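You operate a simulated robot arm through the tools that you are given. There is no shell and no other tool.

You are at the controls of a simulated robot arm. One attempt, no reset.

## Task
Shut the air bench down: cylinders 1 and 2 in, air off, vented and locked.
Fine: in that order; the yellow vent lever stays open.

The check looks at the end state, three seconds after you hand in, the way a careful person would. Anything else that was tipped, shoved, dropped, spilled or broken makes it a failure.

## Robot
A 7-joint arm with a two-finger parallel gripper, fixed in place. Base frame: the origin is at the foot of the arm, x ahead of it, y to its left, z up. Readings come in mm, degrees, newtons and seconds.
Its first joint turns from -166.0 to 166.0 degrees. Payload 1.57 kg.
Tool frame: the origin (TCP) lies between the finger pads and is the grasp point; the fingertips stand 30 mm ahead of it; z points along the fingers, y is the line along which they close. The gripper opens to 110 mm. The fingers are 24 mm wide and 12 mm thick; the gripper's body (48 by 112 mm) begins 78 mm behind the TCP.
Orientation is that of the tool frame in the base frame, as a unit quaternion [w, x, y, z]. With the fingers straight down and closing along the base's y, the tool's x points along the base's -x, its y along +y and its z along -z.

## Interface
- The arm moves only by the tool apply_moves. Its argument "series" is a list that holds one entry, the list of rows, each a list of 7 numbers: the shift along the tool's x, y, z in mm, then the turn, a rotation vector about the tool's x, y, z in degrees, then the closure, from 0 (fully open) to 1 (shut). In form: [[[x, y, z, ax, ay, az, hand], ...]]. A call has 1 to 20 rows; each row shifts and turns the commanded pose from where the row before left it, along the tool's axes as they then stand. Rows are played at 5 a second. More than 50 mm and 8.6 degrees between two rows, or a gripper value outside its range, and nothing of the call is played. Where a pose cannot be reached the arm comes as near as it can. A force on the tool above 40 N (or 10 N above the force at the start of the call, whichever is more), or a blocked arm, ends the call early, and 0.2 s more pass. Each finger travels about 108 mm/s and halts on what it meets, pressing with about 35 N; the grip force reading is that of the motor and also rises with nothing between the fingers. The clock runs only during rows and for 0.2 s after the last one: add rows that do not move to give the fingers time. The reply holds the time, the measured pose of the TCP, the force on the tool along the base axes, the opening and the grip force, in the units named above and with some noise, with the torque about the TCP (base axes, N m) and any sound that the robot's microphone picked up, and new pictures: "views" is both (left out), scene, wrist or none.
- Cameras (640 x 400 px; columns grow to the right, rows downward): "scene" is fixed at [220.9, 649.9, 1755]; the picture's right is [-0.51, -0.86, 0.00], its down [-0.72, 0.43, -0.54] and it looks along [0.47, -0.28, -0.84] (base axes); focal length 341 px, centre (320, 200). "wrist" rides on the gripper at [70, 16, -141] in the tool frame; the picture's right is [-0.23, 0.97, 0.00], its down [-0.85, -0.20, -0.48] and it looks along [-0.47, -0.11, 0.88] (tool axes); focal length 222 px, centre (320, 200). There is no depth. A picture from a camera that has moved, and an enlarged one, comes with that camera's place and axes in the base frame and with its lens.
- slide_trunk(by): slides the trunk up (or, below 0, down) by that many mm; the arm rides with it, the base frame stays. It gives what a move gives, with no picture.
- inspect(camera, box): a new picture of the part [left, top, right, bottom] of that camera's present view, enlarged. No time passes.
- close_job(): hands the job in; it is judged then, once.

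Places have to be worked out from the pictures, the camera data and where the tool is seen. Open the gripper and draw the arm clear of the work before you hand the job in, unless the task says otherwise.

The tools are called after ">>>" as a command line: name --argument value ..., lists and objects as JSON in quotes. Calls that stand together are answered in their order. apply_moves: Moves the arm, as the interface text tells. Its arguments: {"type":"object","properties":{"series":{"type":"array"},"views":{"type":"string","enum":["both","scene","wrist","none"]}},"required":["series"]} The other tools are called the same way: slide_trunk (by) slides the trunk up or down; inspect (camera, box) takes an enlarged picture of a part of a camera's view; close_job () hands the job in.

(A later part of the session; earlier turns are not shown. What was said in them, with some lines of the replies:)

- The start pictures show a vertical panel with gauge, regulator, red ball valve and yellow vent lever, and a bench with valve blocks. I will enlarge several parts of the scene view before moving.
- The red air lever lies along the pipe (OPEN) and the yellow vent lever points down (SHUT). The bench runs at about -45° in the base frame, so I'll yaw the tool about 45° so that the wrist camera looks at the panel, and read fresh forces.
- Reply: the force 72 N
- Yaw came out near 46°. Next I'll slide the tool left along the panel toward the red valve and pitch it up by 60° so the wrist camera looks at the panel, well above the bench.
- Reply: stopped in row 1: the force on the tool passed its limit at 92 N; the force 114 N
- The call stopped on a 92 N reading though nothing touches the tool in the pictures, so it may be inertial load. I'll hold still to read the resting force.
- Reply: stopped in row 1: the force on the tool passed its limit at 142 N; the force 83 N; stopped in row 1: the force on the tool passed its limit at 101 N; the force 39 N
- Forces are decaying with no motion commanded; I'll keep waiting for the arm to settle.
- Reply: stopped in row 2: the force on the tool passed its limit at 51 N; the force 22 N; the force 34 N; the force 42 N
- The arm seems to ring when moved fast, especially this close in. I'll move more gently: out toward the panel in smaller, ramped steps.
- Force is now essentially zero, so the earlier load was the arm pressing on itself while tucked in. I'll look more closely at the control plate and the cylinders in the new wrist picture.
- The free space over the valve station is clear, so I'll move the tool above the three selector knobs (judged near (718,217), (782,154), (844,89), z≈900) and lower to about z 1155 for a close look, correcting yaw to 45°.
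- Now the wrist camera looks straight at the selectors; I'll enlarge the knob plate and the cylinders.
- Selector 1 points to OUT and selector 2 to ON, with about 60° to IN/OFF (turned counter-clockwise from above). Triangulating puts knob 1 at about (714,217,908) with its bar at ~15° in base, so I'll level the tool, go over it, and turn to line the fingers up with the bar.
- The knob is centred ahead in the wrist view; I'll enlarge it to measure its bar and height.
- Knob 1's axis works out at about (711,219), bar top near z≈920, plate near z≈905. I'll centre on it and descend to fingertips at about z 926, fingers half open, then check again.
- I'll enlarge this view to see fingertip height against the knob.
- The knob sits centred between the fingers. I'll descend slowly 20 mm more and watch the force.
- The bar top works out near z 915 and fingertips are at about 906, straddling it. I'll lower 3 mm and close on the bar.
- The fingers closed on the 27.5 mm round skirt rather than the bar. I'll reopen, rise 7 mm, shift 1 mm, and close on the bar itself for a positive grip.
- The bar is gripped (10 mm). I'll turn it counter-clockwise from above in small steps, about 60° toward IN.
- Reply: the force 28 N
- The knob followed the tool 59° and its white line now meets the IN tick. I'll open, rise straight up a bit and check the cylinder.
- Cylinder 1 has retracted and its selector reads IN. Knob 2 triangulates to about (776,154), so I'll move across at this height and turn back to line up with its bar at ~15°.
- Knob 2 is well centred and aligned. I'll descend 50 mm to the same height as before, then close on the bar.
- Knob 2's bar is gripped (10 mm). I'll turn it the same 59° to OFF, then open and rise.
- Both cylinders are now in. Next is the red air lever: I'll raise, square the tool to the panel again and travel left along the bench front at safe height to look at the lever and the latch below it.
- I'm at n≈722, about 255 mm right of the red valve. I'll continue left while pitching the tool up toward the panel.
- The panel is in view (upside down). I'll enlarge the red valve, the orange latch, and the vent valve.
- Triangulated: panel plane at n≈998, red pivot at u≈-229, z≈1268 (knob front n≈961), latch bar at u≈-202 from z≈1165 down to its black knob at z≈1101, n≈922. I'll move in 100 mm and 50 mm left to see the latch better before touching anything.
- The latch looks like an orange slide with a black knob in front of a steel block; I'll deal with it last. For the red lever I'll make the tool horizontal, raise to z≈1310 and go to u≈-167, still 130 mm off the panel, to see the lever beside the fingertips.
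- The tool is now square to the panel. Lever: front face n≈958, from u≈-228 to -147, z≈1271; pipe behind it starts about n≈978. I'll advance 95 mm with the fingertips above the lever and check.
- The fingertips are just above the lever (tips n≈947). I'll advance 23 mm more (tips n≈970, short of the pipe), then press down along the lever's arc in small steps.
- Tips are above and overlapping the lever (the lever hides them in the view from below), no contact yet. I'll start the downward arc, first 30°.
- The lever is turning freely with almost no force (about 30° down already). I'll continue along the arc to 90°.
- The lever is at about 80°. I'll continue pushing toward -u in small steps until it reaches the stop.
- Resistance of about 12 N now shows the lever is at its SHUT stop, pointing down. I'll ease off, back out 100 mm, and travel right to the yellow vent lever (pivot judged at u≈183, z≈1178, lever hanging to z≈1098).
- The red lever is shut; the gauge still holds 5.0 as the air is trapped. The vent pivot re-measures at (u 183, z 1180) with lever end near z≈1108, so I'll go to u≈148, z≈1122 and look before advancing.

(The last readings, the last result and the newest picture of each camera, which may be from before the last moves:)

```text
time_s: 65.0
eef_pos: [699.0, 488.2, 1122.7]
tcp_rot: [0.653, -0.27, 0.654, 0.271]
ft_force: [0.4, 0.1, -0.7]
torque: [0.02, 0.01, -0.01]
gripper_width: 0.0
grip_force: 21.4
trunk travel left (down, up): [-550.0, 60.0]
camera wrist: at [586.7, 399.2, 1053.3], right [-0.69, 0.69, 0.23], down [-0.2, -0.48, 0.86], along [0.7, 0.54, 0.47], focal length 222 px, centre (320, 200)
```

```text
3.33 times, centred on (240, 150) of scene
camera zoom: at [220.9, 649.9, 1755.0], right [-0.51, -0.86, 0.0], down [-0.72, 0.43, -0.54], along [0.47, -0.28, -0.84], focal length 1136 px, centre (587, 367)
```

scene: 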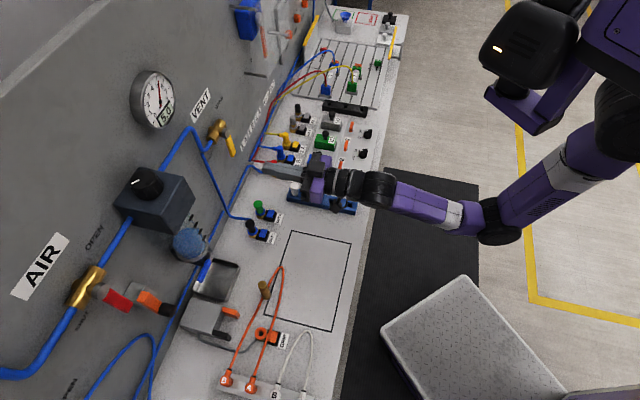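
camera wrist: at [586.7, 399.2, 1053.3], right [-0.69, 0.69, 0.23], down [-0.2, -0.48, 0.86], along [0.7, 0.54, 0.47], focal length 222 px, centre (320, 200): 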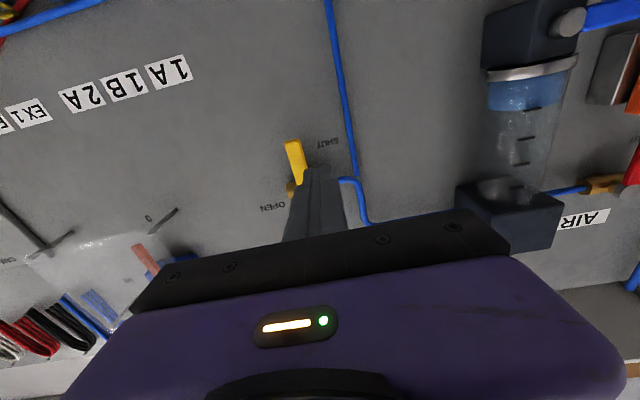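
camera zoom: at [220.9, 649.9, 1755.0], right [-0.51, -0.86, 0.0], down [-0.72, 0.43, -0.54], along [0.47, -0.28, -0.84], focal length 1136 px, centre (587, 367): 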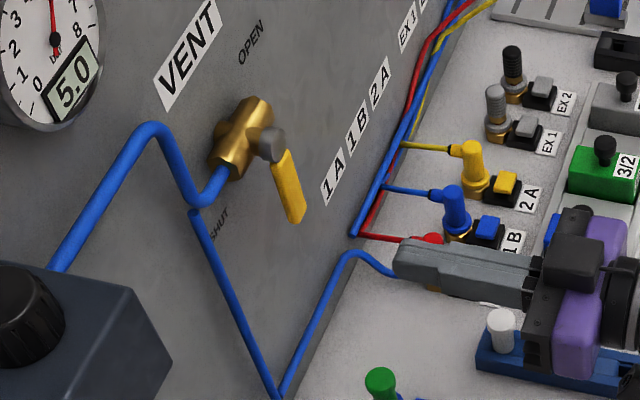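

Clearance to the lever is about 14 mm on its left. I'll advance 101 mm (tips to n≈970).

>>> apply_moves --series '[[[0, 0, 5, 0, 0, 0, 1], [0, 0, 12, 0, 0, 0, 1], [0, 0, 17, 0, 0, 0, 1], [0, 0, 19, 0, 0, 0, 1], [0, 0, 19, 0, 0, 0, 1], [0, 0, 15, 0, 0, 0, 1], [0, 0, 9, 0, 0, 0, 1], [0, 0, 5, 0, 0, 0, 1], [0, 0, 0, 0, 0, 0, 1]]]'

>>> inspect --camera "wrist" --box '[220, 100, 420, 240]'

>>> inspect --camera "scene" --box '[170, 90, 310, 210]'

```text
time_s: 67.0
eef_pos: [770.2, 558.8, 1122.4]
tcp_rot: [0.654, -0.269, 0.654, 0.269]
ft_force: [0.6, 0.3, -0.2]
torque: [-0.04, 0.01, 0.01]
gripper_width: 0.0
grip_force: 21.4
trunk travel left (down, up): [-550.0, 60.0]
camera wrist: at [657.9, 470.7, 1053.0], right [-0.69, 0.69, 0.23], down [-0.2, -0.48, 0.85], along [0.7, 0.54, 0.47], focal length 222 px, centre (320, 200)
```

scene: 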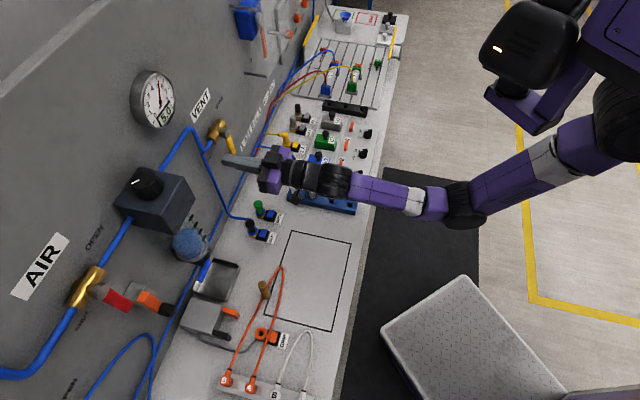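
wrist: 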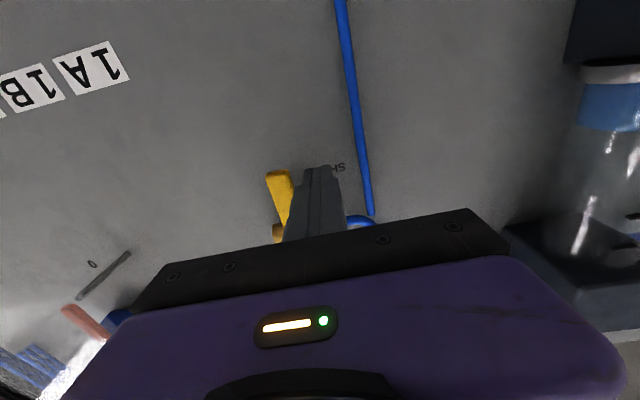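

```text
2.86 times, centred on (320, 170) of wrist
camera zoom: at [657.9, 470.7, 1053.0], right [-0.69, 0.69, 0.23], down [-0.2, -0.48, 0.85], along [0.7, 0.54, 0.47], focal length 635 px, centre (320, 286)
```

zoom: 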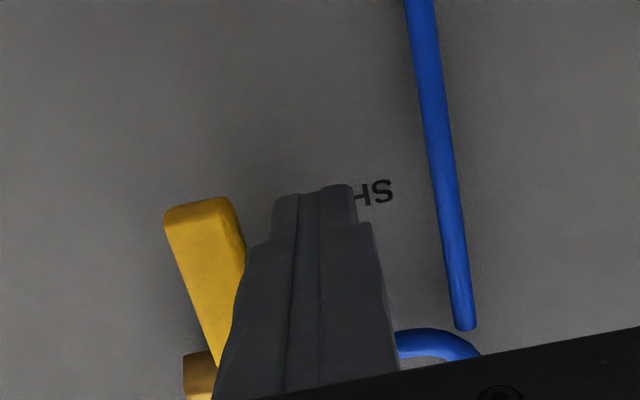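

```text
3.33 times, centred on (240, 150) of scene
camera zoom: at [220.9, 649.9, 1755.0], right [-0.51, -0.86, 0.0], down [-0.72, 0.43, -0.54], along [0.47, -0.28, -0.84], focal length 1136 px, centre (587, 367)
```

zoom: 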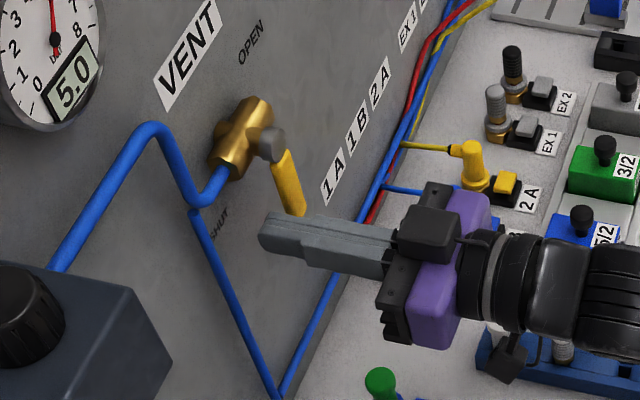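

Fingers are beside the lever at the right depth. I'll push right along its arc, first to about 45°.

>>> apply_moves --series '[[[0.2, -5, 0, 0, 0, 0, 1], [0.2, -5, 0, 0, 0, 0, 1], [0, -3.5, 0, 0, 0, 0, 1], [1, -4, 0, 0, 0, 0, 1], [1.1, -3.7, 0, 0, 0, 0, 1], [0.6, -4, 0, 0, 0, 0, 1], [0.5, -4, 0, 0, 0, 0, 1], [0, -4, 0, 0, 0, 0, 1], [0, -4, 0, 0, 0, 0, 1], [-0.5, -4, 0, 0, 0, 0, 1], [-0.5, -4, 0, 0, 0, 0, 1], [-1, -3.8, 0, 0, 0, 0, 1], [-1, -3.9, 0, 0, 0, 0, 1], [-1.5, -3.7, 0, 0, 0, 0, 1], [-1.5, -3.8, 0, 0, 0, 0, 1]]]' --views "wrist"

```text
time_s: 70.2
eef_pos: [813.0, 516.0, 1125.0]
tcp_rot: [0.653, -0.27, 0.654, 0.271]
ft_force: [-1.7, 1.3, -0.5]
torque: [-0.03, 0.0, 0.05]
gripper_width: 0.0
grip_force: 21.0
trunk travel left (down, up): [-550.0, 60.0]
camera wrist: at [700.6, 428.1, 1055.5], right [-0.69, 0.69, 0.23], down [-0.2, -0.48, 0.86], along [0.7, 0.54, 0.47], focal length 222 px, centre (320, 200)
```

wrist: 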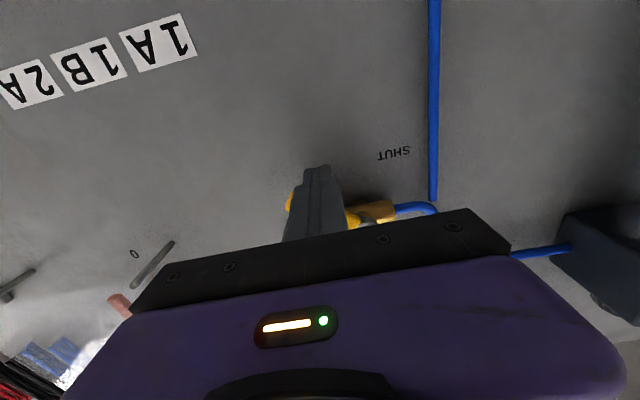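

The yellow lever is moving (about 45°) with little force. I'll follow the arc on to horizontal.

>>> apply_moves --series '[[[-2, -3.4, 0, 0, 0, 0, 1], [-2, -3.5, 0, 0, 0, 0, 1], [-2.4, -3.2, 0, 0, 0, 0, 1], [-2.5, -3.2, 0, 0, 0, 0, 1], [-2.8, -2.8, 0, 0, 0, 0, 1], [-2.8, -2.9, 0, 0, 0, 0, 1], [-3.2, -2.4, 0, 0, 0, 0, 1], [-3.2, -2.5, 0, 0, 0, 0, 1], [-3.4, -2, 0, 0, 0, 0, 1], [-3.5, -2.1, 0, 0, 0, 0, 1], [-3.7, -1.5, 0, 0, 0, 0, 1], [-3.7, -1.6, 0, 0, 0, 0, 1], [0, 0, 0, 0, 0, 0, 1]]]'

>>> inspect --camera "scene" --box '[120, 60, 300, 200]'

```text
time_s: 73.0
eef_pos: [835.1, 493.8, 1158.5]
tcp_rot: [0.652, -0.27, 0.654, 0.271]
ft_force: [-1.6, -0.4, -4.2]
torque: [-0.1, 0.03, 0.04]
gripper_width: 0.0
grip_force: 21.6
trunk travel left (down, up): [-550.0, 60.0]
camera wrist: at [722.9, 405.9, 1089.7], right [-0.69, 0.69, 0.23], down [-0.2, -0.48, 0.86], along [0.7, 0.54, 0.46], focal length 222 px, centre (320, 200)
```

scene: 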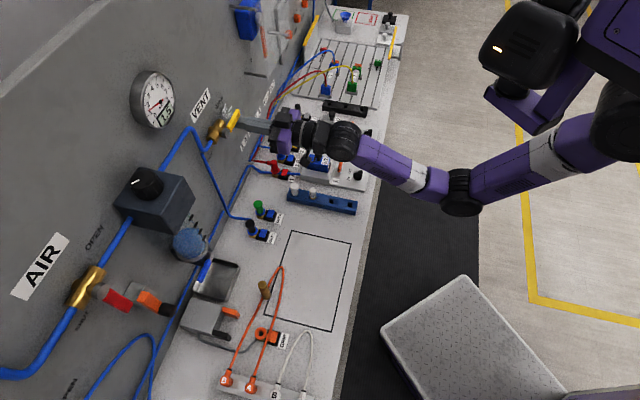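
wrist: 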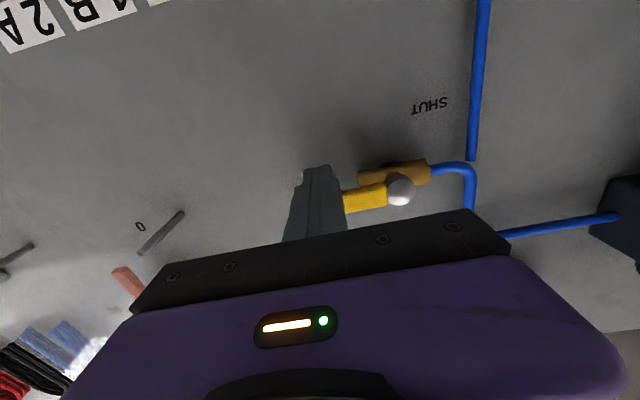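

```text
2.86 times, centred on (210, 130) of scene
camera zoom: at [220.9, 649.9, 1755.0], right [-0.51, -0.86, 0.0], down [-0.72, 0.43, -0.54], along [0.47, -0.28, -0.84], focal length 974 px, centre (634, 400)
```

zoom: 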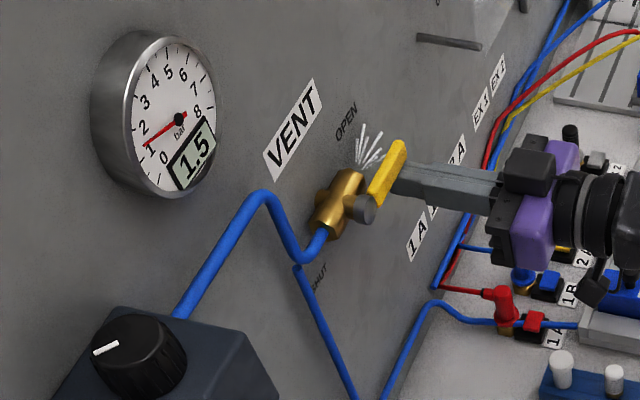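

Air is venting and the gauge is down to 1.5. I'll press up a few mm more to seat the lever at its stop.

>>> apply_moves --series '[[[-1, 0, 0, 0, 0, 0, 1], [-1, 0, 0, 0, 0, 0, 1], [-1, 0, 0, 0, 0, 0, 1], [0, 0, 0, 0, 0, 0, 1]]]' --views "wrist"

>>> inspect --camera "scene" --box '[120, 60, 300, 200]'

>>> inspect --camera "wrist" --box '[280, 120, 480, 240]'

```text
time_s: 74.0
eef_pos: [835.0, 494.7, 1159.7]
tcp_rot: [0.651, -0.27, 0.656, 0.27]
ft_force: [-7.9, -4.6, -21.1]
torque: [-0.15, 0.1, 0.01]
gripper_width: 0.0
grip_force: 21.0
trunk travel left (down, up): [-550.0, 60.0]
camera wrist: at [722.8, 405.7, 1091.0], right [-0.69, 0.69, 0.23], down [-0.19, -0.48, 0.86], along [0.7, 0.54, 0.46], focal length 222 px, centre (320, 200)
```

wrist: 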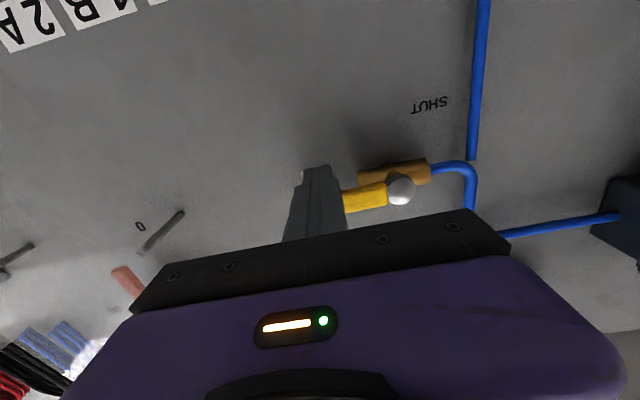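

```text
2.86 times, centred on (210, 130) of scene
camera zoom: at [220.9, 649.9, 1755.0], right [-0.51, -0.86, 0.0], down [-0.72, 0.43, -0.54], along [0.47, -0.28, -0.84], focal length 974 px, centre (634, 400)
```

zoom: 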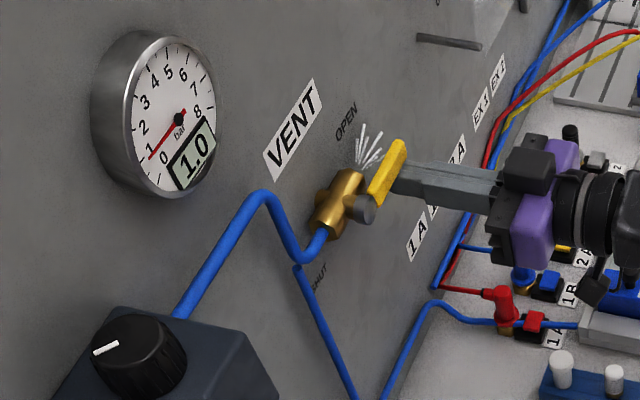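

```text
3.20 times, centred on (380, 180) of wrist
camera zoom: at [722.8, 405.7, 1091.0], right [-0.69, 0.69, 0.23], down [-0.19, -0.48, 0.86], along [0.7, 0.54, 0.46], focal length 711 px, centre (128, 264)
```

zoom: 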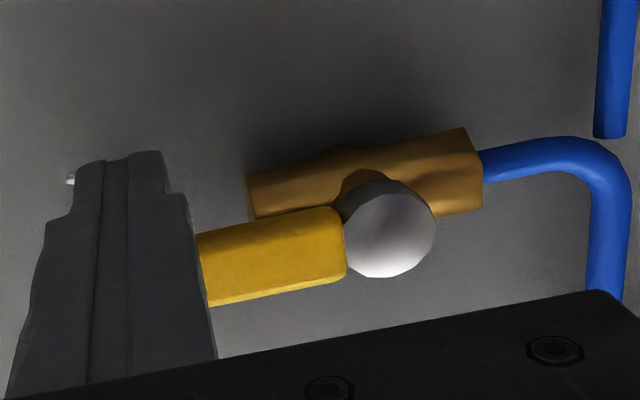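

The lever is seated against its OPEN stop (21 N). I'll ease off, back out, and travel left to the latch.

>>> apply_moves --series '[[[2, 0, 0, 0, 0, 0, 1], [4, 0, 0, 0, 0, 0, 1], [2, 0, -6, 0, 0, 0, 1], [0, 0, -16, 0, 0, 0, 1], [0, 0, -22, 0, 0, 0, 1], [0, 0, -24, 0, 0, 0, 1], [0, 0, -22, 0, 0, 0, 1], [0, 6, -14, 0, 0, 0, 1], [0, 14, -6, 0, 0, 0, 1], [0, 24, 0, 0, 0, 0, 1], [0, 30, 0, 0, 0, 0, 1], [0, 32, 0, 0, 0, 0, 1], [0, 32, 0, 0, 0, 0, 1], [0, 32, 0, 0, 0, 0, 1], [0, 32, 0, 0, 0, 0, 1], [0, 28, 0, 0, 0, 0, 1], [0, 20, 0, 0, 0, 0, 1], [0, 8, 0, 0, 0, 0, 1], [0, 0, 0, 0, 0, 0, 1]]]'

>>> inspect --camera "scene" --box '[120, 60, 300, 200]'

```text
time_s: 78.0
eef_pos: [574.1, 600.0, 1154.3]
tcp_rot: [0.653, -0.271, 0.653, 0.272]
ft_force: [0.9, 0.1, -0.1]
torque: [0.01, 0.03, 0.0]
gripper_width: 0.3
grip_force: 21.0
trunk travel left (down, up): [-550.0, 60.0]
camera wrist: at [462.6, 511.4, 1086.0], right [-0.69, 0.69, 0.23], down [-0.2, -0.48, 0.85], along [0.7, 0.54, 0.47], focal length 222 px, centre (320, 200)
```

scene: 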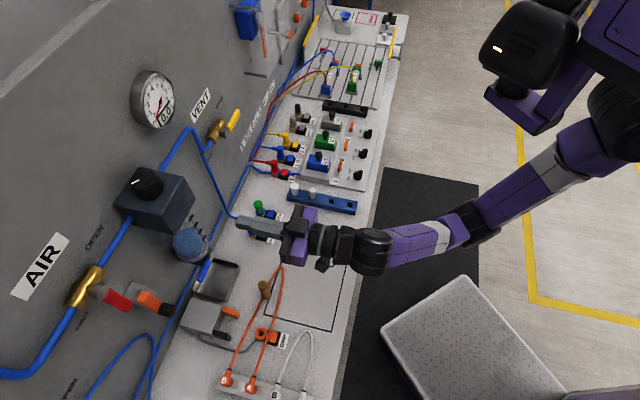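
wrist: 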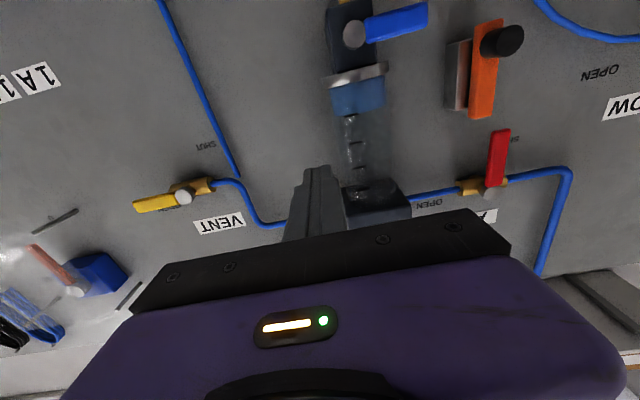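

```text
2.86 times, centred on (210, 130) of scene
camera zoom: at [220.9, 649.9, 1755.0], right [-0.51, -0.86, 0.0], down [-0.72, 0.43, -0.54], along [0.47, -0.28, -0.84], focal length 974 px, centre (634, 400)
```

zoom: 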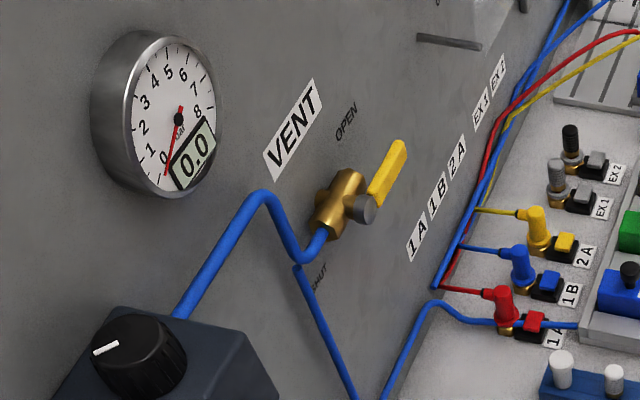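

The gauge reads 0.0 and the vent lever stays open. This view shows the latch from the side; enlarging it.

>>> inspect --camera "wrist" --box '[420, 0, 580, 120]'

>>> inspect --camera "wrist" --box '[440, 90, 560, 210]'

>>> inspect --camera "scene" --box '[80, 260, 180, 330]'

```text
3.33 times, centred on (500, 60) of wrist
camera zoom: at [462.6, 511.4, 1086.0], right [-0.69, 0.69, 0.23], down [-0.2, -0.48, 0.85], along [0.7, 0.54, 0.47], focal length 740 px, centre (-280, 667)
```

zoom: 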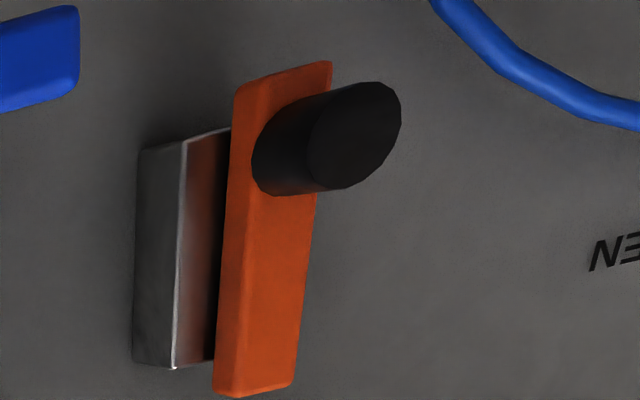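

```text
3.33 times, centred on (500, 150) of wrist
camera zoom: at [462.6, 511.4, 1086.0], right [-0.69, 0.69, 0.23], down [-0.2, -0.48, 0.85], along [0.7, 0.54, 0.47], focal length 740 px, centre (-280, 367)
```

zoom: 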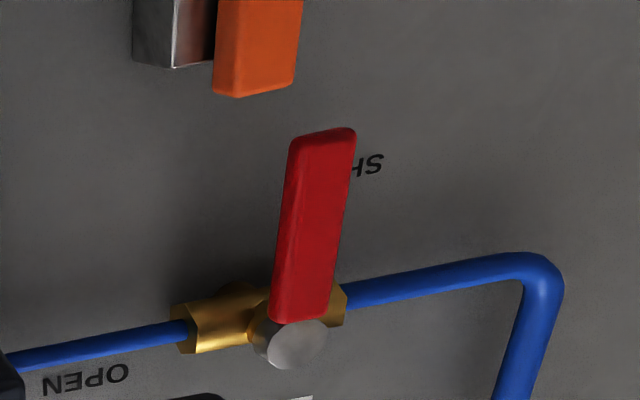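

```text
5.71 times, centred on (130, 295) of scene
camera zoom: at [220.9, 649.9, 1755.0], right [-0.51, -0.86, 0.0], down [-0.72, 0.43, -0.54], along [0.47, -0.28, -0.84], focal length 1947 px, centre (1406, -343)
```

zoom: 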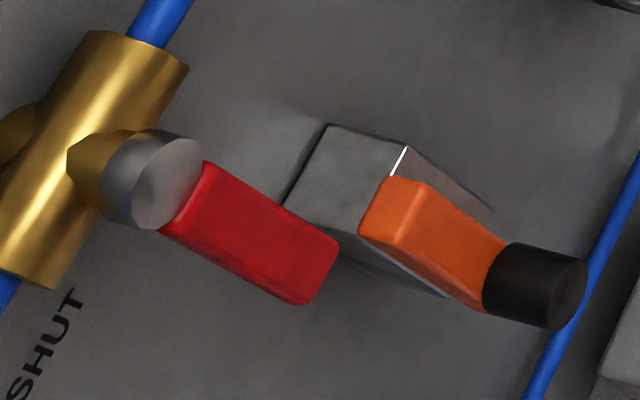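

The latch is an orange slide in front of a small steel block, in line just right of the shut red lever: sliding it up by its black knob (u≈-202, z≈1099, n 922–955) should put it beside the lever and block it. I'll move to below the knob: first left, then down, staying 50+ mm out.

>>> apply_moves --series '[[[0, 6, 0, 0, 0, 0, 1], [0, 15, 0, 0, 0, 0, 1], [0, 24, 0, 0, 0, 0, 1], [0, 28, 0, 0, 0, 0, 1], [0, 28, 0, 0, 0, 0, 1], [0, 28, 0, 0, 0, 0, 1], [0, 26, 0, 0, 0, 0, 1], [0, 18, 0, 0, 0, 0, 1], [4, 8, 0, 0, 0, 0, 1], [10, 2.7, 0, 0, 0, 0, 1], [16, 0, 0, 0, 0, 0, 1], [18, 0, 0, 0, 0, 0, 1], [18, 0, 0, 0, 0, 0, 1], [14, 0, 0, 0, 0, 0, 1], [8, 0, 0, 0, 0, 0, 1], [0, 0, 0, 0, 0, 0, 1]]]'

>>> inspect --camera "wrist" --box '[240, 110, 400, 230]'

>>> inspect --camera "scene" --box '[80, 250, 220, 350]'

```text
time_s: 81.3
eef_pos: [444.4, 729.6, 1066.3]
tcp_rot: [0.653, -0.27, 0.654, 0.272]
ft_force: [-1.0, 1.1, -0.6]
torque: [0.05, -0.01, 0.02]
gripper_width: 0.0
grip_force: 21.0
trunk travel left (down, up): [-550.0, 60.0]
camera wrist: at [333.1, 641.0, 998.0], right [-0.69, 0.69, 0.23], down [-0.2, -0.48, 0.85], along [0.7, 0.54, 0.47], focal length 222 px, centre (320, 200)
```

scene: 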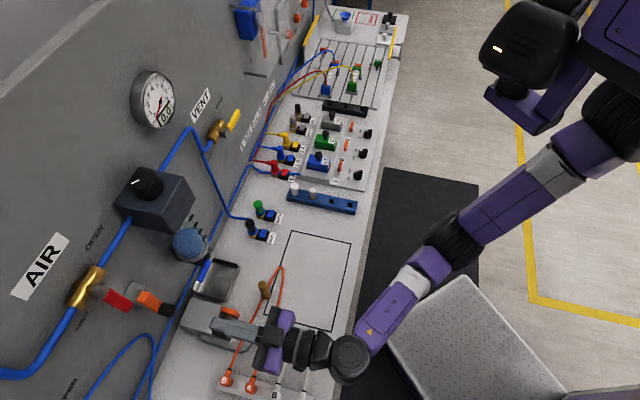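
wrist: 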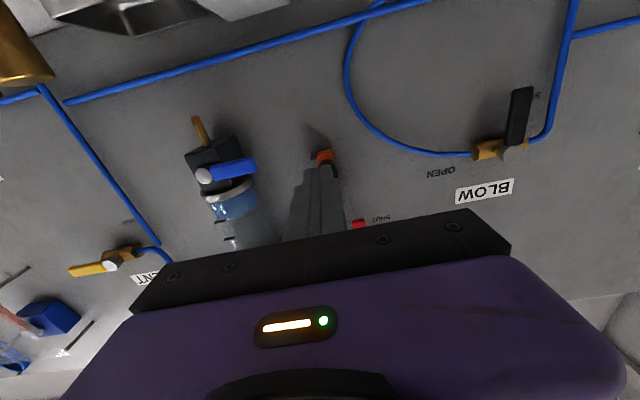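

```text
3.33 times, centred on (320, 170) of wrist
camera zoom: at [333.1, 641.0, 998.0], right [-0.69, 0.69, 0.23], down [-0.2, -0.48, 0.85], along [0.7, 0.54, 0.47], focal length 740 px, centre (320, 300)
```

zoom: 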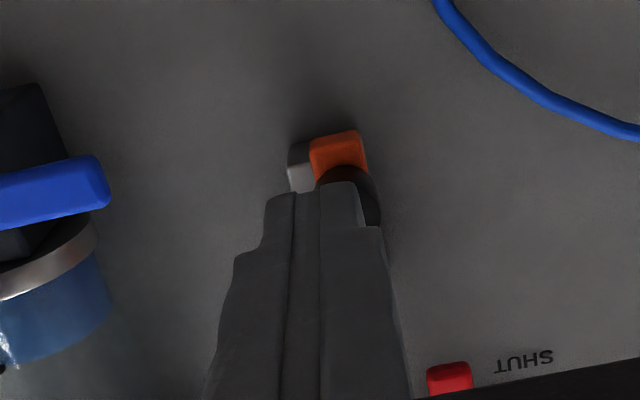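

```text
4.00 times, centred on (150, 300) of scene
camera zoom: at [220.9, 649.9, 1755.0], right [-0.51, -0.86, 0.0], down [-0.72, 0.43, -0.54], along [0.47, -0.28, -0.84], focal length 1363 px, centre (1000, -200)
```

zoom: 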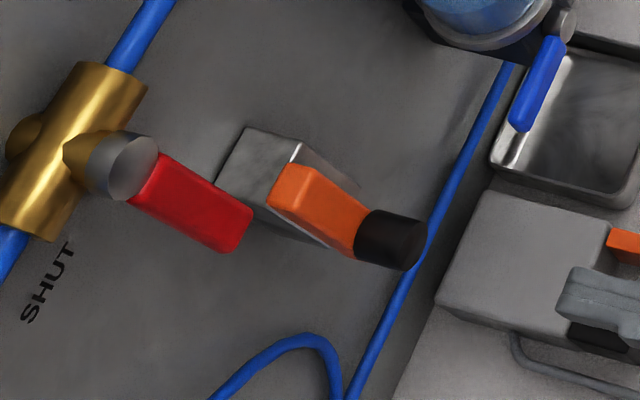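

The tool is right below the knob's line. I'll drop 4 mm and advance 88 mm so the fingertips (n≈948) sit beneath the knob.

>>> apply_moves --series '[[[2, 0, 4, 0, 0, 0, 1], [2, 0, 10, 0, 0, 0, 1], [0, 0, 15, 0, 0, 0, 1], [0, 0, 17, 0, 0, 0, 1], [0, 0, 17, 0, 0, 0, 1], [0, 0, 13, 0, 0, 0, 1], [0, 0, 8, 0, 0, 0, 1], [0, 0, 4, 0, 0, 0, 1], [0, 0, 0, 0, 0, 0, 1]]]'

>>> inspect --camera "wrist" --box '[240, 110, 400, 230]'

>>> inspect --camera "scene" --box '[80, 250, 220, 350]'

```text
time_s: 83.3
eef_pos: [506.0, 791.6, 1063.6]
tcp_rot: [0.653, -0.27, 0.654, 0.271]
ft_force: [-0.8, -0.1, -0.5]
torque: [0.01, 0.01, 0.0]
gripper_width: 0.1
grip_force: 21.0
trunk travel left (down, up): [-550.0, 60.0]
camera wrist: at [394.8, 703.5, 994.2], right [-0.69, 0.69, 0.23], down [-0.2, -0.48, 0.85], along [0.7, 0.54, 0.47], focal length 222 px, centre (320, 200)
```

scene: 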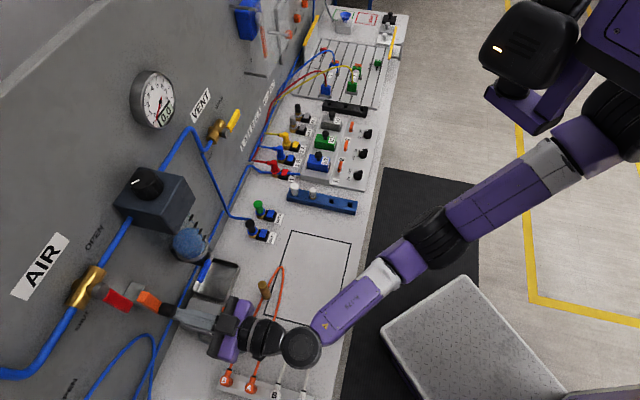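
wrist: 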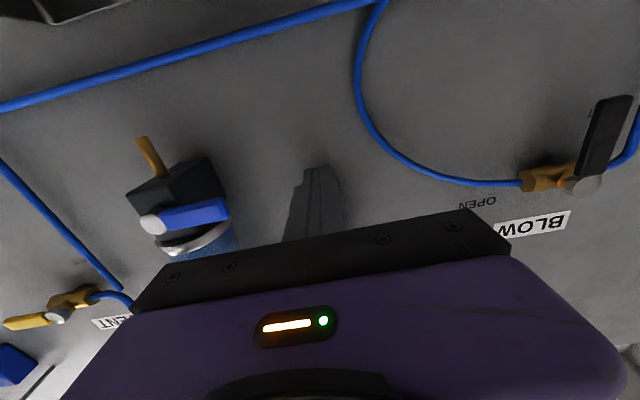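

```text
3.33 times, centred on (320, 170) of wrist
camera zoom: at [394.8, 703.5, 994.2], right [-0.69, 0.69, 0.23], down [-0.2, -0.48, 0.85], along [0.7, 0.54, 0.47], focal length 740 px, centre (320, 300)
```

zoom: 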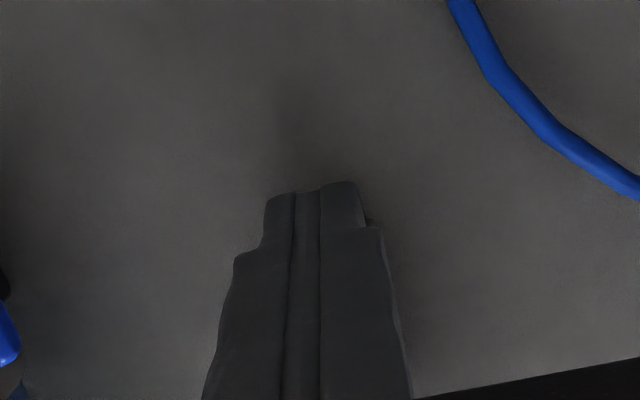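

```text
4.00 times, centred on (150, 300) of scene
camera zoom: at [220.9, 649.9, 1755.0], right [-0.51, -0.86, 0.0], down [-0.72, 0.43, -0.54], along [0.47, -0.28, -0.84], focal length 1363 px, centre (1000, -200)
```

zoom: 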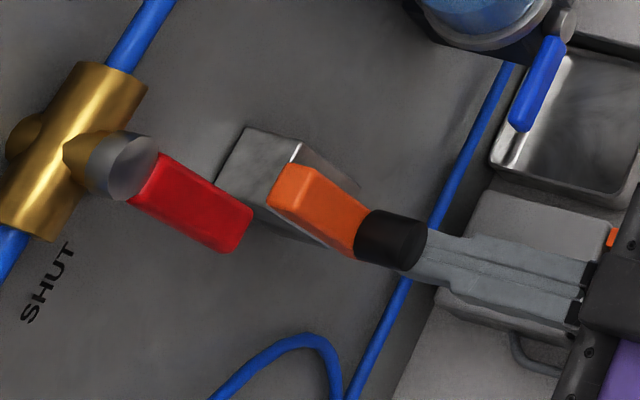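

The fingertips are under the knob. I'll push up slowly and watch the force.

>>> apply_moves --series '[[[-3, 0, 0, 0, 0, 0, 1], [-3, 0, 0, 0, 0, 0, 1], [-3, 0, 0, 0, 0, 0, 1], [-3, 0, 0, 0, 0, 0, 1], [-3, 0, 0, 0, 0, 0, 1], [-3, 0, 0, 0, 0, 0, 1], [-3, 0, 0, 0, 0, 0, 1], [-3, 0, 0, 0, 0, 0, 1], [0, 0, 0, 0, 0, 0, 1]]]'

>>> inspect --camera "scene" --box '[80, 250, 220, 350]'

```text
time_s: 85.3
eef_pos: [506.5, 791.3, 1088.1]
tcp_rot: [0.654, -0.269, 0.654, 0.27]
ft_force: [-1.2, 0.3, -2.3]
torque: [-0.09, -0.01, 0.03]
gripper_width: 0.0
grip_force: 21.6
trunk travel left (down, up): [-550.0, 60.0]
camera wrist: at [395.3, 703.4, 1018.6], right [-0.69, 0.69, 0.23], down [-0.2, -0.48, 0.86], along [0.7, 0.54, 0.47], focal length 222 px, centre (320, 200)
```

scene: 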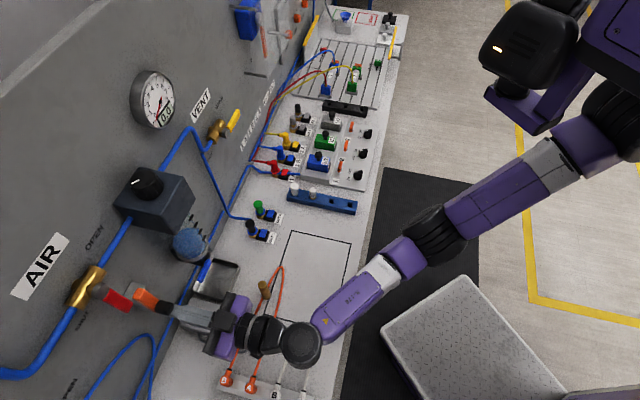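
wrist: 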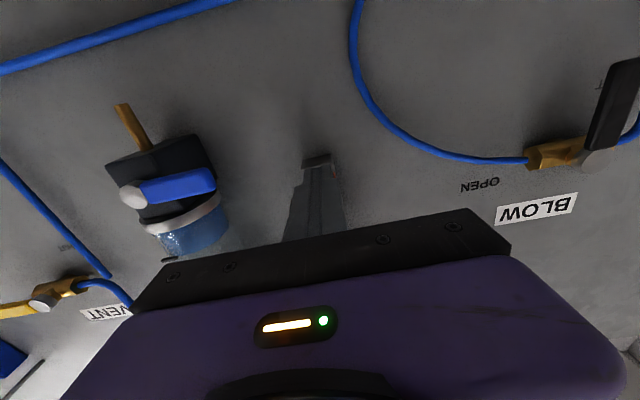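

```text
4.00 times, centred on (150, 300) of scene
camera zoom: at [220.9, 649.9, 1755.0], right [-0.51, -0.86, 0.0], down [-0.72, 0.43, -0.54], along [0.47, -0.28, -0.84], focal length 1363 px, centre (1000, -200)
```

zoom: 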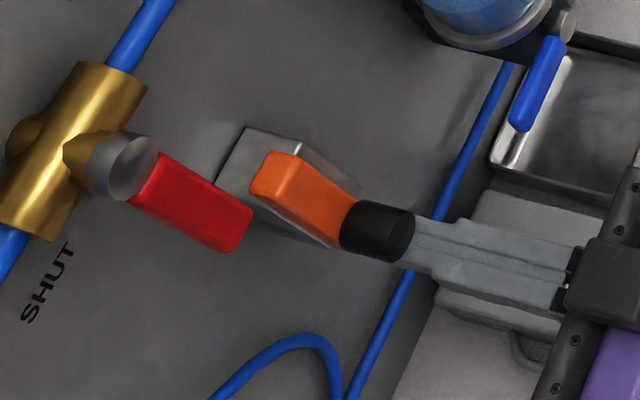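

It slides up, as expected, with little force. I'll keep pushing until it reaches a stop.

>>> apply_moves --series '[[[-3, 0, 0, 0, 0, 0, 1], [-3, 0, 0, 0, 0, 0, 1], [-3, 0, 0, 0, 0, 0, 1], [-3, 0, 0, 0, 0, 0, 1], [-3, 0, 0, 0, 0, 0, 1], [-3, 0, 0, 0, 0, 0, 1], [-3, 0, 0, 0, 0, 0, 1], [-3, 0, 0, 0, 0, 0, 1], [0, 0, 0, 0, 0, 0, 1]]]'

>>> inspect --camera "scene" --box '[80, 250, 220, 350]'

```text
time_s: 87.3
eef_pos: [507.0, 791.4, 1111.8]
tcp_rot: [0.653, -0.269, 0.654, 0.27]
ft_force: [0.1, -0.7, -2.8]
torque: [-0.02, 0.05, 0.01]
gripper_width: 0.0
grip_force: 21.7
trunk travel left (down, up): [-550.0, 60.0]
camera wrist: at [395.1, 703.3, 1042.3], right [-0.69, 0.69, 0.23], down [-0.2, -0.48, 0.85], along [0.7, 0.54, 0.47], focal length 222 px, centre (320, 200)
```

scene: 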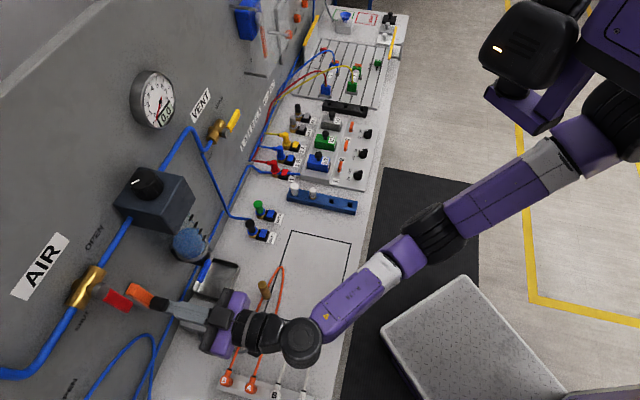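
wrist: 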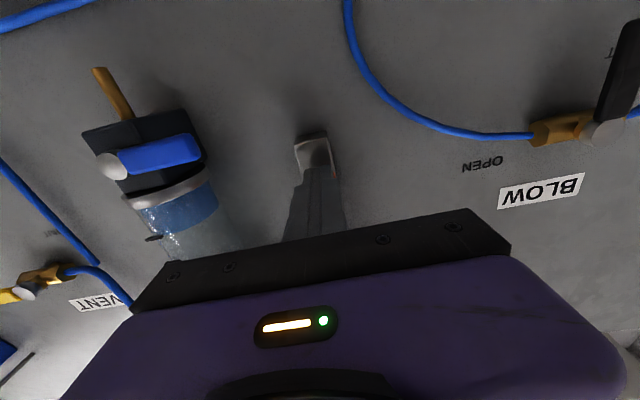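

```text
4.00 times, centred on (150, 300) of scene
camera zoom: at [220.9, 649.9, 1755.0], right [-0.51, -0.86, 0.0], down [-0.72, 0.43, -0.54], along [0.47, -0.28, -0.84], focal length 1363 px, centre (1000, -200)
```

zoom: 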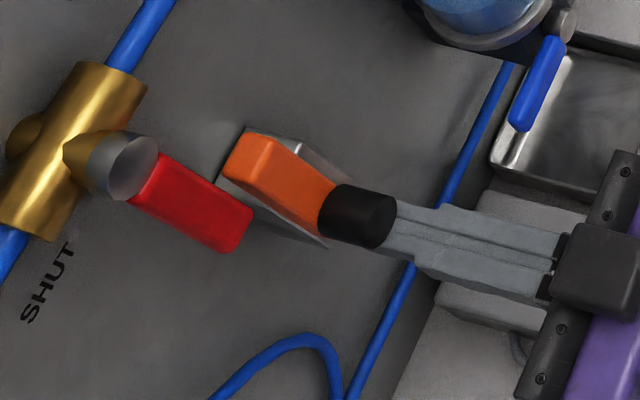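

The slide is about 36 mm up and now overlaps the lever's end. I'll continue to its stop.

>>> apply_moves --series '[[[-3, 0, 0, 0, 0, 0, 1], [-3, 0, 0, 0, 0, 0, 1], [-3, 0, 0, 0, 0, 0, 1], [-3, 0, 0, 0, 0, 0, 1], [-3, 0, 0, 0, 0, 0, 1], [-3, 0, 0, 0, 0, 0, 1], [-2, 0, 0, 0, 0, 0, 1], [-2, 0, 0, 0, 0, 0, 1], [0, 0, 0, 0, 0, 0, 1]]]'

>>> inspect --camera "scene" --box '[80, 250, 220, 350]'

```text
time_s: 89.3
eef_pos: [507.5, 792.4, 1132.1]
tcp_rot: [0.652, -0.27, 0.654, 0.27]
ft_force: [-0.9, 0.4, -11.3]
torque: [-0.13, 0.06, 0.12]
gripper_width: 0.0
grip_force: 21.4
trunk travel left (down, up): [-550.0, 60.0]
camera wrist: at [395.4, 703.0, 1062.7], right [-0.69, 0.69, 0.23], down [-0.2, -0.48, 0.86], along [0.7, 0.54, 0.46], focal length 222 px, centre (320, 200)
```

scene: 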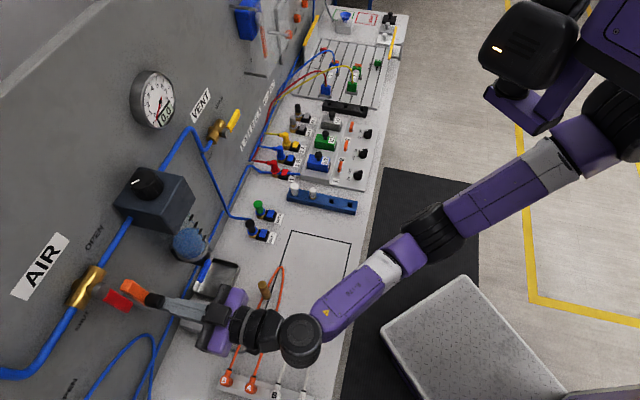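
wrist: 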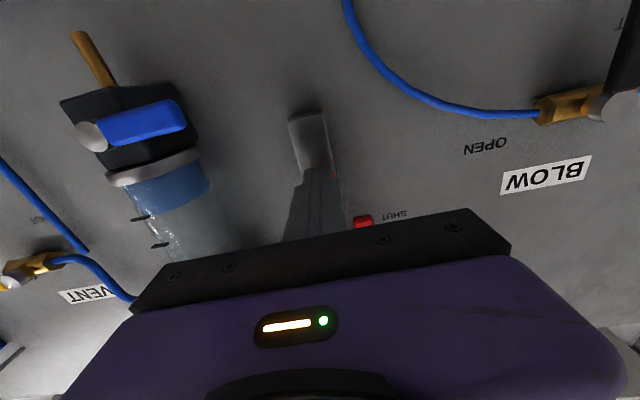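

```text
4.00 times, centred on (150, 300) of scene
camera zoom: at [220.9, 649.9, 1755.0], right [-0.51, -0.86, 0.0], down [-0.72, 0.43, -0.54], along [0.47, -0.28, -0.84], focal length 1363 px, centre (1000, -200)
```

zoom: 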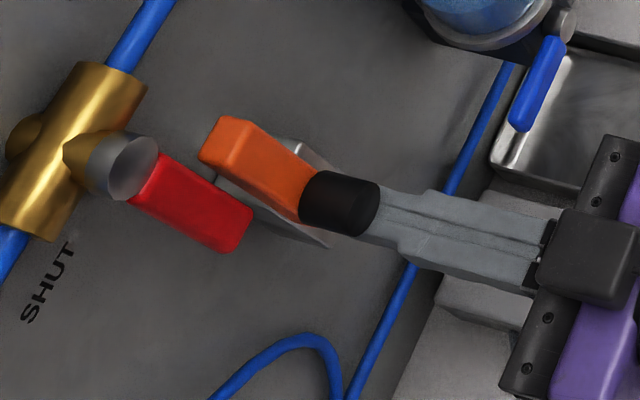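

Resistance rose to 11 N, suggesting the stop; I'll press 3 mm more to confirm.

>>> apply_moves --series '[[[-1, 0, 0, 0, 0, 0, 1], [-1, 0, 0, 0, 0, 0, 1], [-1, 0, 0, 0, 0, 0, 1], [0, 0, 0, 0, 0, 0, 1]]]' --views "none"

```text
time_s: 90.3
eef_pos: [507.5, 792.0, 1131.7]
tcp_rot: [0.651, -0.271, 0.656, 0.27]
ft_force: [-2.0, -1.3, -28.3]
torque: [-0.19, 0.06, -0.29]
gripper_width: 0.0
grip_force: 21.3
trunk travel left (down, up): [-550.0, 60.0]
```

The slide is firmly at its upper stop (28 N with no motion). I'll ease down, back out, and check that it stays.

>>> apply_moves --series '[[[3, 0, 0, 0, 0, 0, 1], [5, 0, 0, 0, 0, 0, 1], [6, 0, 0, 0, 0, 0, 1], [2, 0, -6, 0, 0, 0, 1], [0, 0, -16, 0, 0, 0, 1], [0, 0, -24, 0, 0, 0, 1], [0, 0, -28, 0, 0, 0, 1], [0, 0, -28, 0, 0, 0, 1], [0, 0, -24, 0, 0, 0, 1], [0, 0, -14, 0, 0, 0, 1], [0, 0, -6, 0, 0, 0, 1], [0, 0, 0, 0, 0, 0, 1]]]'

>>> inspect --camera "scene" --box '[80, 250, 220, 350]'

>>> inspect --camera "wrist" --box '[240, 80, 440, 230]'

```text
time_s: 93.0
eef_pos: [404.3, 688.2, 1118.1]
tcp_rot: [0.653, -0.27, 0.654, 0.271]
ft_force: [0.1, -1.2, 0.1]
torque: [-0.01, -0.01, 0.0]
gripper_width: 0.0
grip_force: 21.2
trunk travel left (down, up): [-550.0, 60.0]
camera wrist: at [291.7, 600.3, 1050.9], right [-0.69, 0.69, 0.23], down [-0.2, -0.48, 0.85], along [0.7, 0.54, 0.47], focal length 222 px, centre (320, 200)
```

scene: 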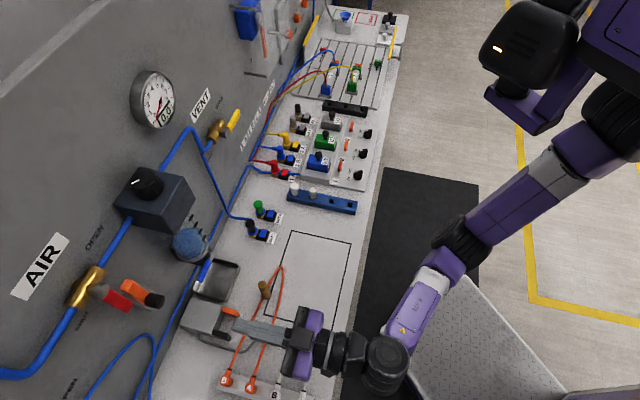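
wrist: 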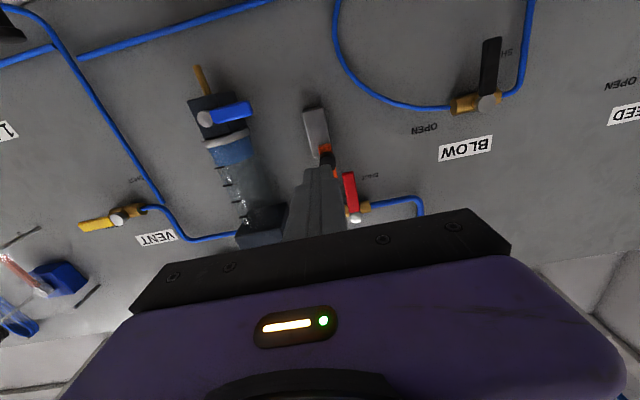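

```text
4.00 times, centred on (150, 300) of scene
camera zoom: at [220.9, 649.9, 1755.0], right [-0.51, -0.86, 0.0], down [-0.72, 0.43, -0.54], along [0.47, -0.28, -0.84], focal length 1363 px, centre (1000, -200)
```

zoom: 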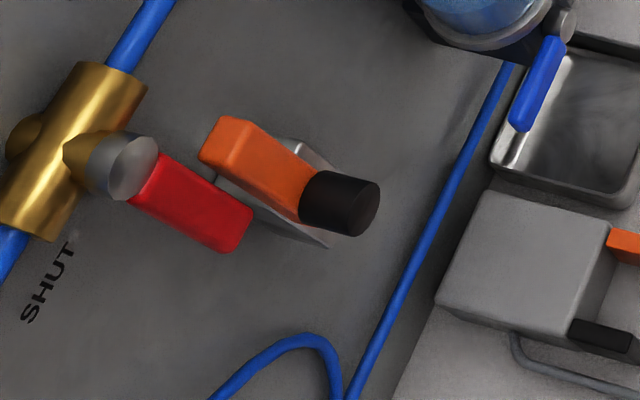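

```text
2.67 times, centred on (340, 155) of wrist
camera zoom: at [291.7, 600.3, 1050.9], right [-0.69, 0.69, 0.23], down [-0.2, -0.48, 0.85], along [0.7, 0.54, 0.47], focal length 592 px, centre (267, 320)
```

zoom: 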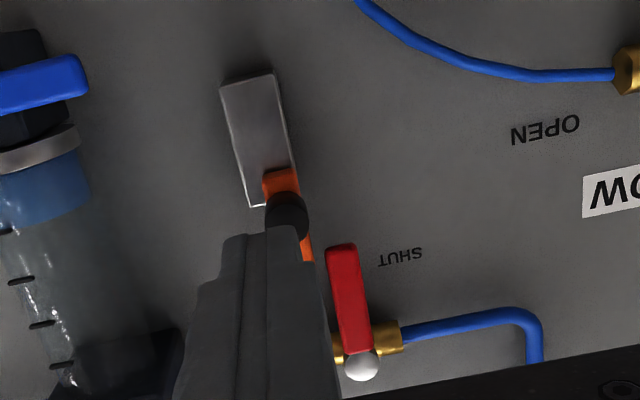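

The slide stays up beside the shut red lever. I'll open the gripper and draw the arm up and back from the work, then do a final check.

>>> apply_moves --series '[[[0, 0, -3, 0, 0, 0, 0.9], [-5, 0, -6, 0, 0, 0, 0.7], [-12, 0, -8, 0, 0, 0, 0.5], [-18, 0, -8, 0, 0, 0, 0.3], [-22, 0, -6, 0, 0, 0, 0.1], [-24, 0, -4, 0, 0, 0, 0], [-24, 0, 0, 0, 0, 0, 0], [-22, 0, 0, 0, 0, 0, 0], [-16, 0, 0, 0, 0, 0, 0], [-8, 0, 0, 0, 0, 0, 0], [-3, 0, 0, 0, 0, 0, 0], [0, 0, 0, 0, 0, 0, 0], [0, 0, 0, 0, 0, 0, 0]]]'

>>> inspect --camera "scene" --box '[280, 20, 400, 190]'

>>> inspect --camera "scene" --box '[60, 60, 260, 330]'

>>> inspect --camera "scene" --box '[160, 240, 400, 400]'

```text
time_s: 95.8
eef_pos: [379.0, 663.8, 1273.3]
tcp_rot: [0.653, -0.27, 0.654, 0.271]
ft_force: [0.2, -0.1, -0.2]
torque: [0.01, 0.02, 0.04]
gripper_width: 110.1
grip_force: 0.0
trunk travel left (down, up): [-550.0, 60.0]
camera wrist: at [267.2, 575.3, 1205.3], right [-0.69, 0.69, 0.23], down [-0.2, -0.48, 0.85], along [0.7, 0.54, 0.47], focal length 222 px, centre (320, 200)
```

scene: 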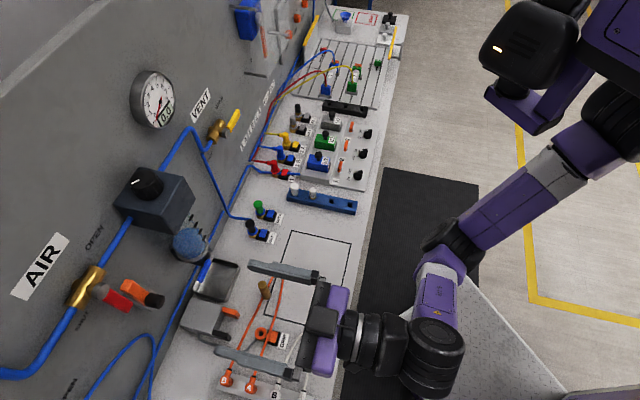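
wrist: 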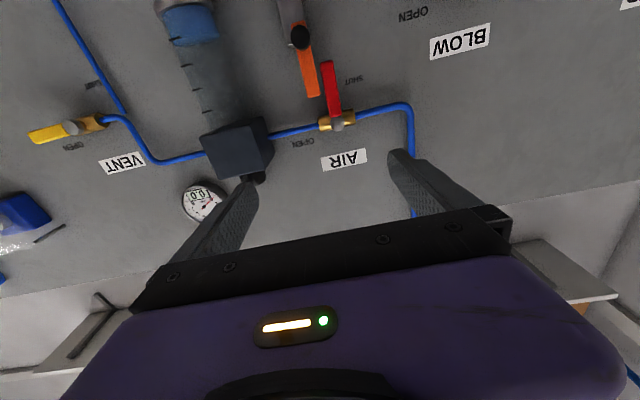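

```text
2.35 times, centred on (340, 105) of scene
camera zoom: at [220.9, 649.9, 1755.0], right [-0.51, -0.86, 0.0], down [-0.72, 0.43, -0.54], along [0.47, -0.28, -0.84], focal length 802 px, centre (273, 424)
```

zoom: 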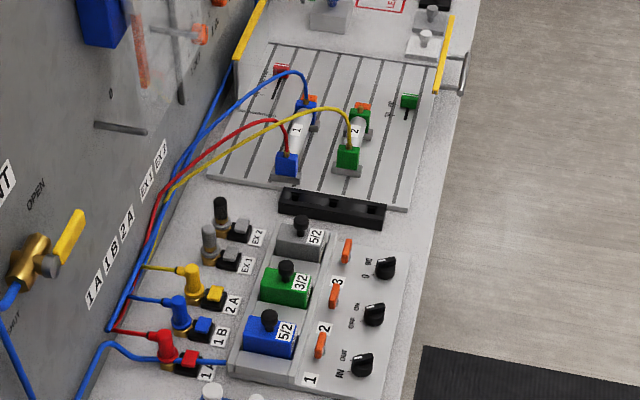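

```text
1.48 times, centred on (160, 195) of scene
camera zoom: at [220.9, 649.9, 1755.0], right [-0.51, -0.86, 0.0], down [-0.72, 0.43, -0.54], along [0.47, -0.28, -0.84], focal length 505 px, centre (557, 207)
```

zoom: 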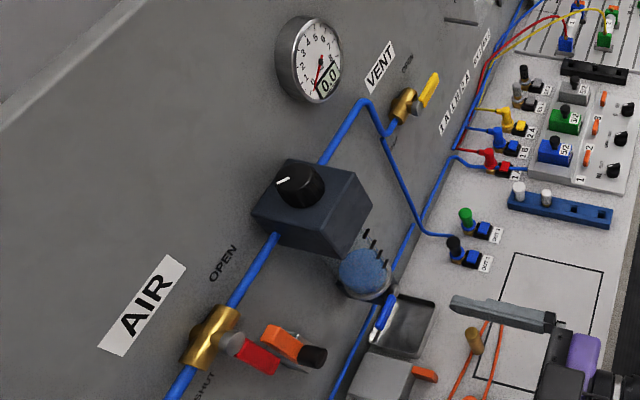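

```text
2.50 times, centred on (280, 320) of scene
camera zoom: at [220.9, 649.9, 1755.0], right [-0.51, -0.86, 0.0], down [-0.72, 0.43, -0.54], along [0.47, -0.28, -0.84], focal length 852 px, centre (420, -100)
```

zoom: 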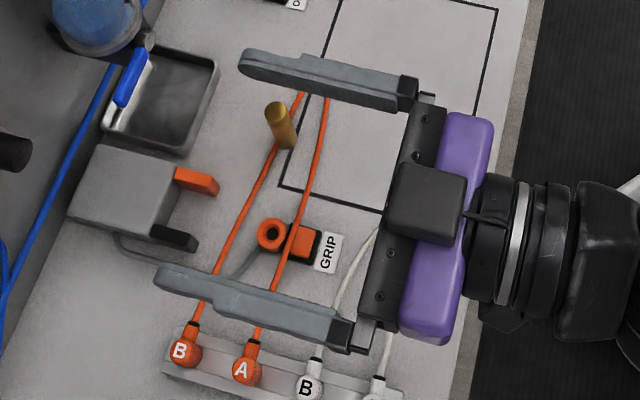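

Final check: both cylinders in, red air lever shut and blocked by the raised orange slide, gauge 0.0, yellow vent lever open, gripper open and clear. Handing in.

>>> close_job

```text
The job is handed in.
```

The air bench is shut down and handed in. I did the steps in the order you gave:

1. **Cylinders:** I turned selector 1 to IN and selector 2 to OFF. Both cylinders retracted.
2. **Air off:** the red lever is at its SHUT stop, pointing down.
3. **Vented:** the yellow vent lever is at its OPEN stop and stays there. The gauge went from 5.0 to 0.0.
4. **Locked:** the orange slide is pushed up to its stop beside the red lever, so the lever can't swing back to open. Nothing labels the slide as the lock; I judged that from its position.

I left selector 3 and everything else alone, and nothing was knocked or moved that I could see. Early on, two or three moves stopped on high force readings, up to 142 N. The arm was tucked in close with nothing touching the tool, and the force dropped to zero once I moved it out, so it was probably pressing on itself.

The gripper is open and the arm is up and back from the panel.
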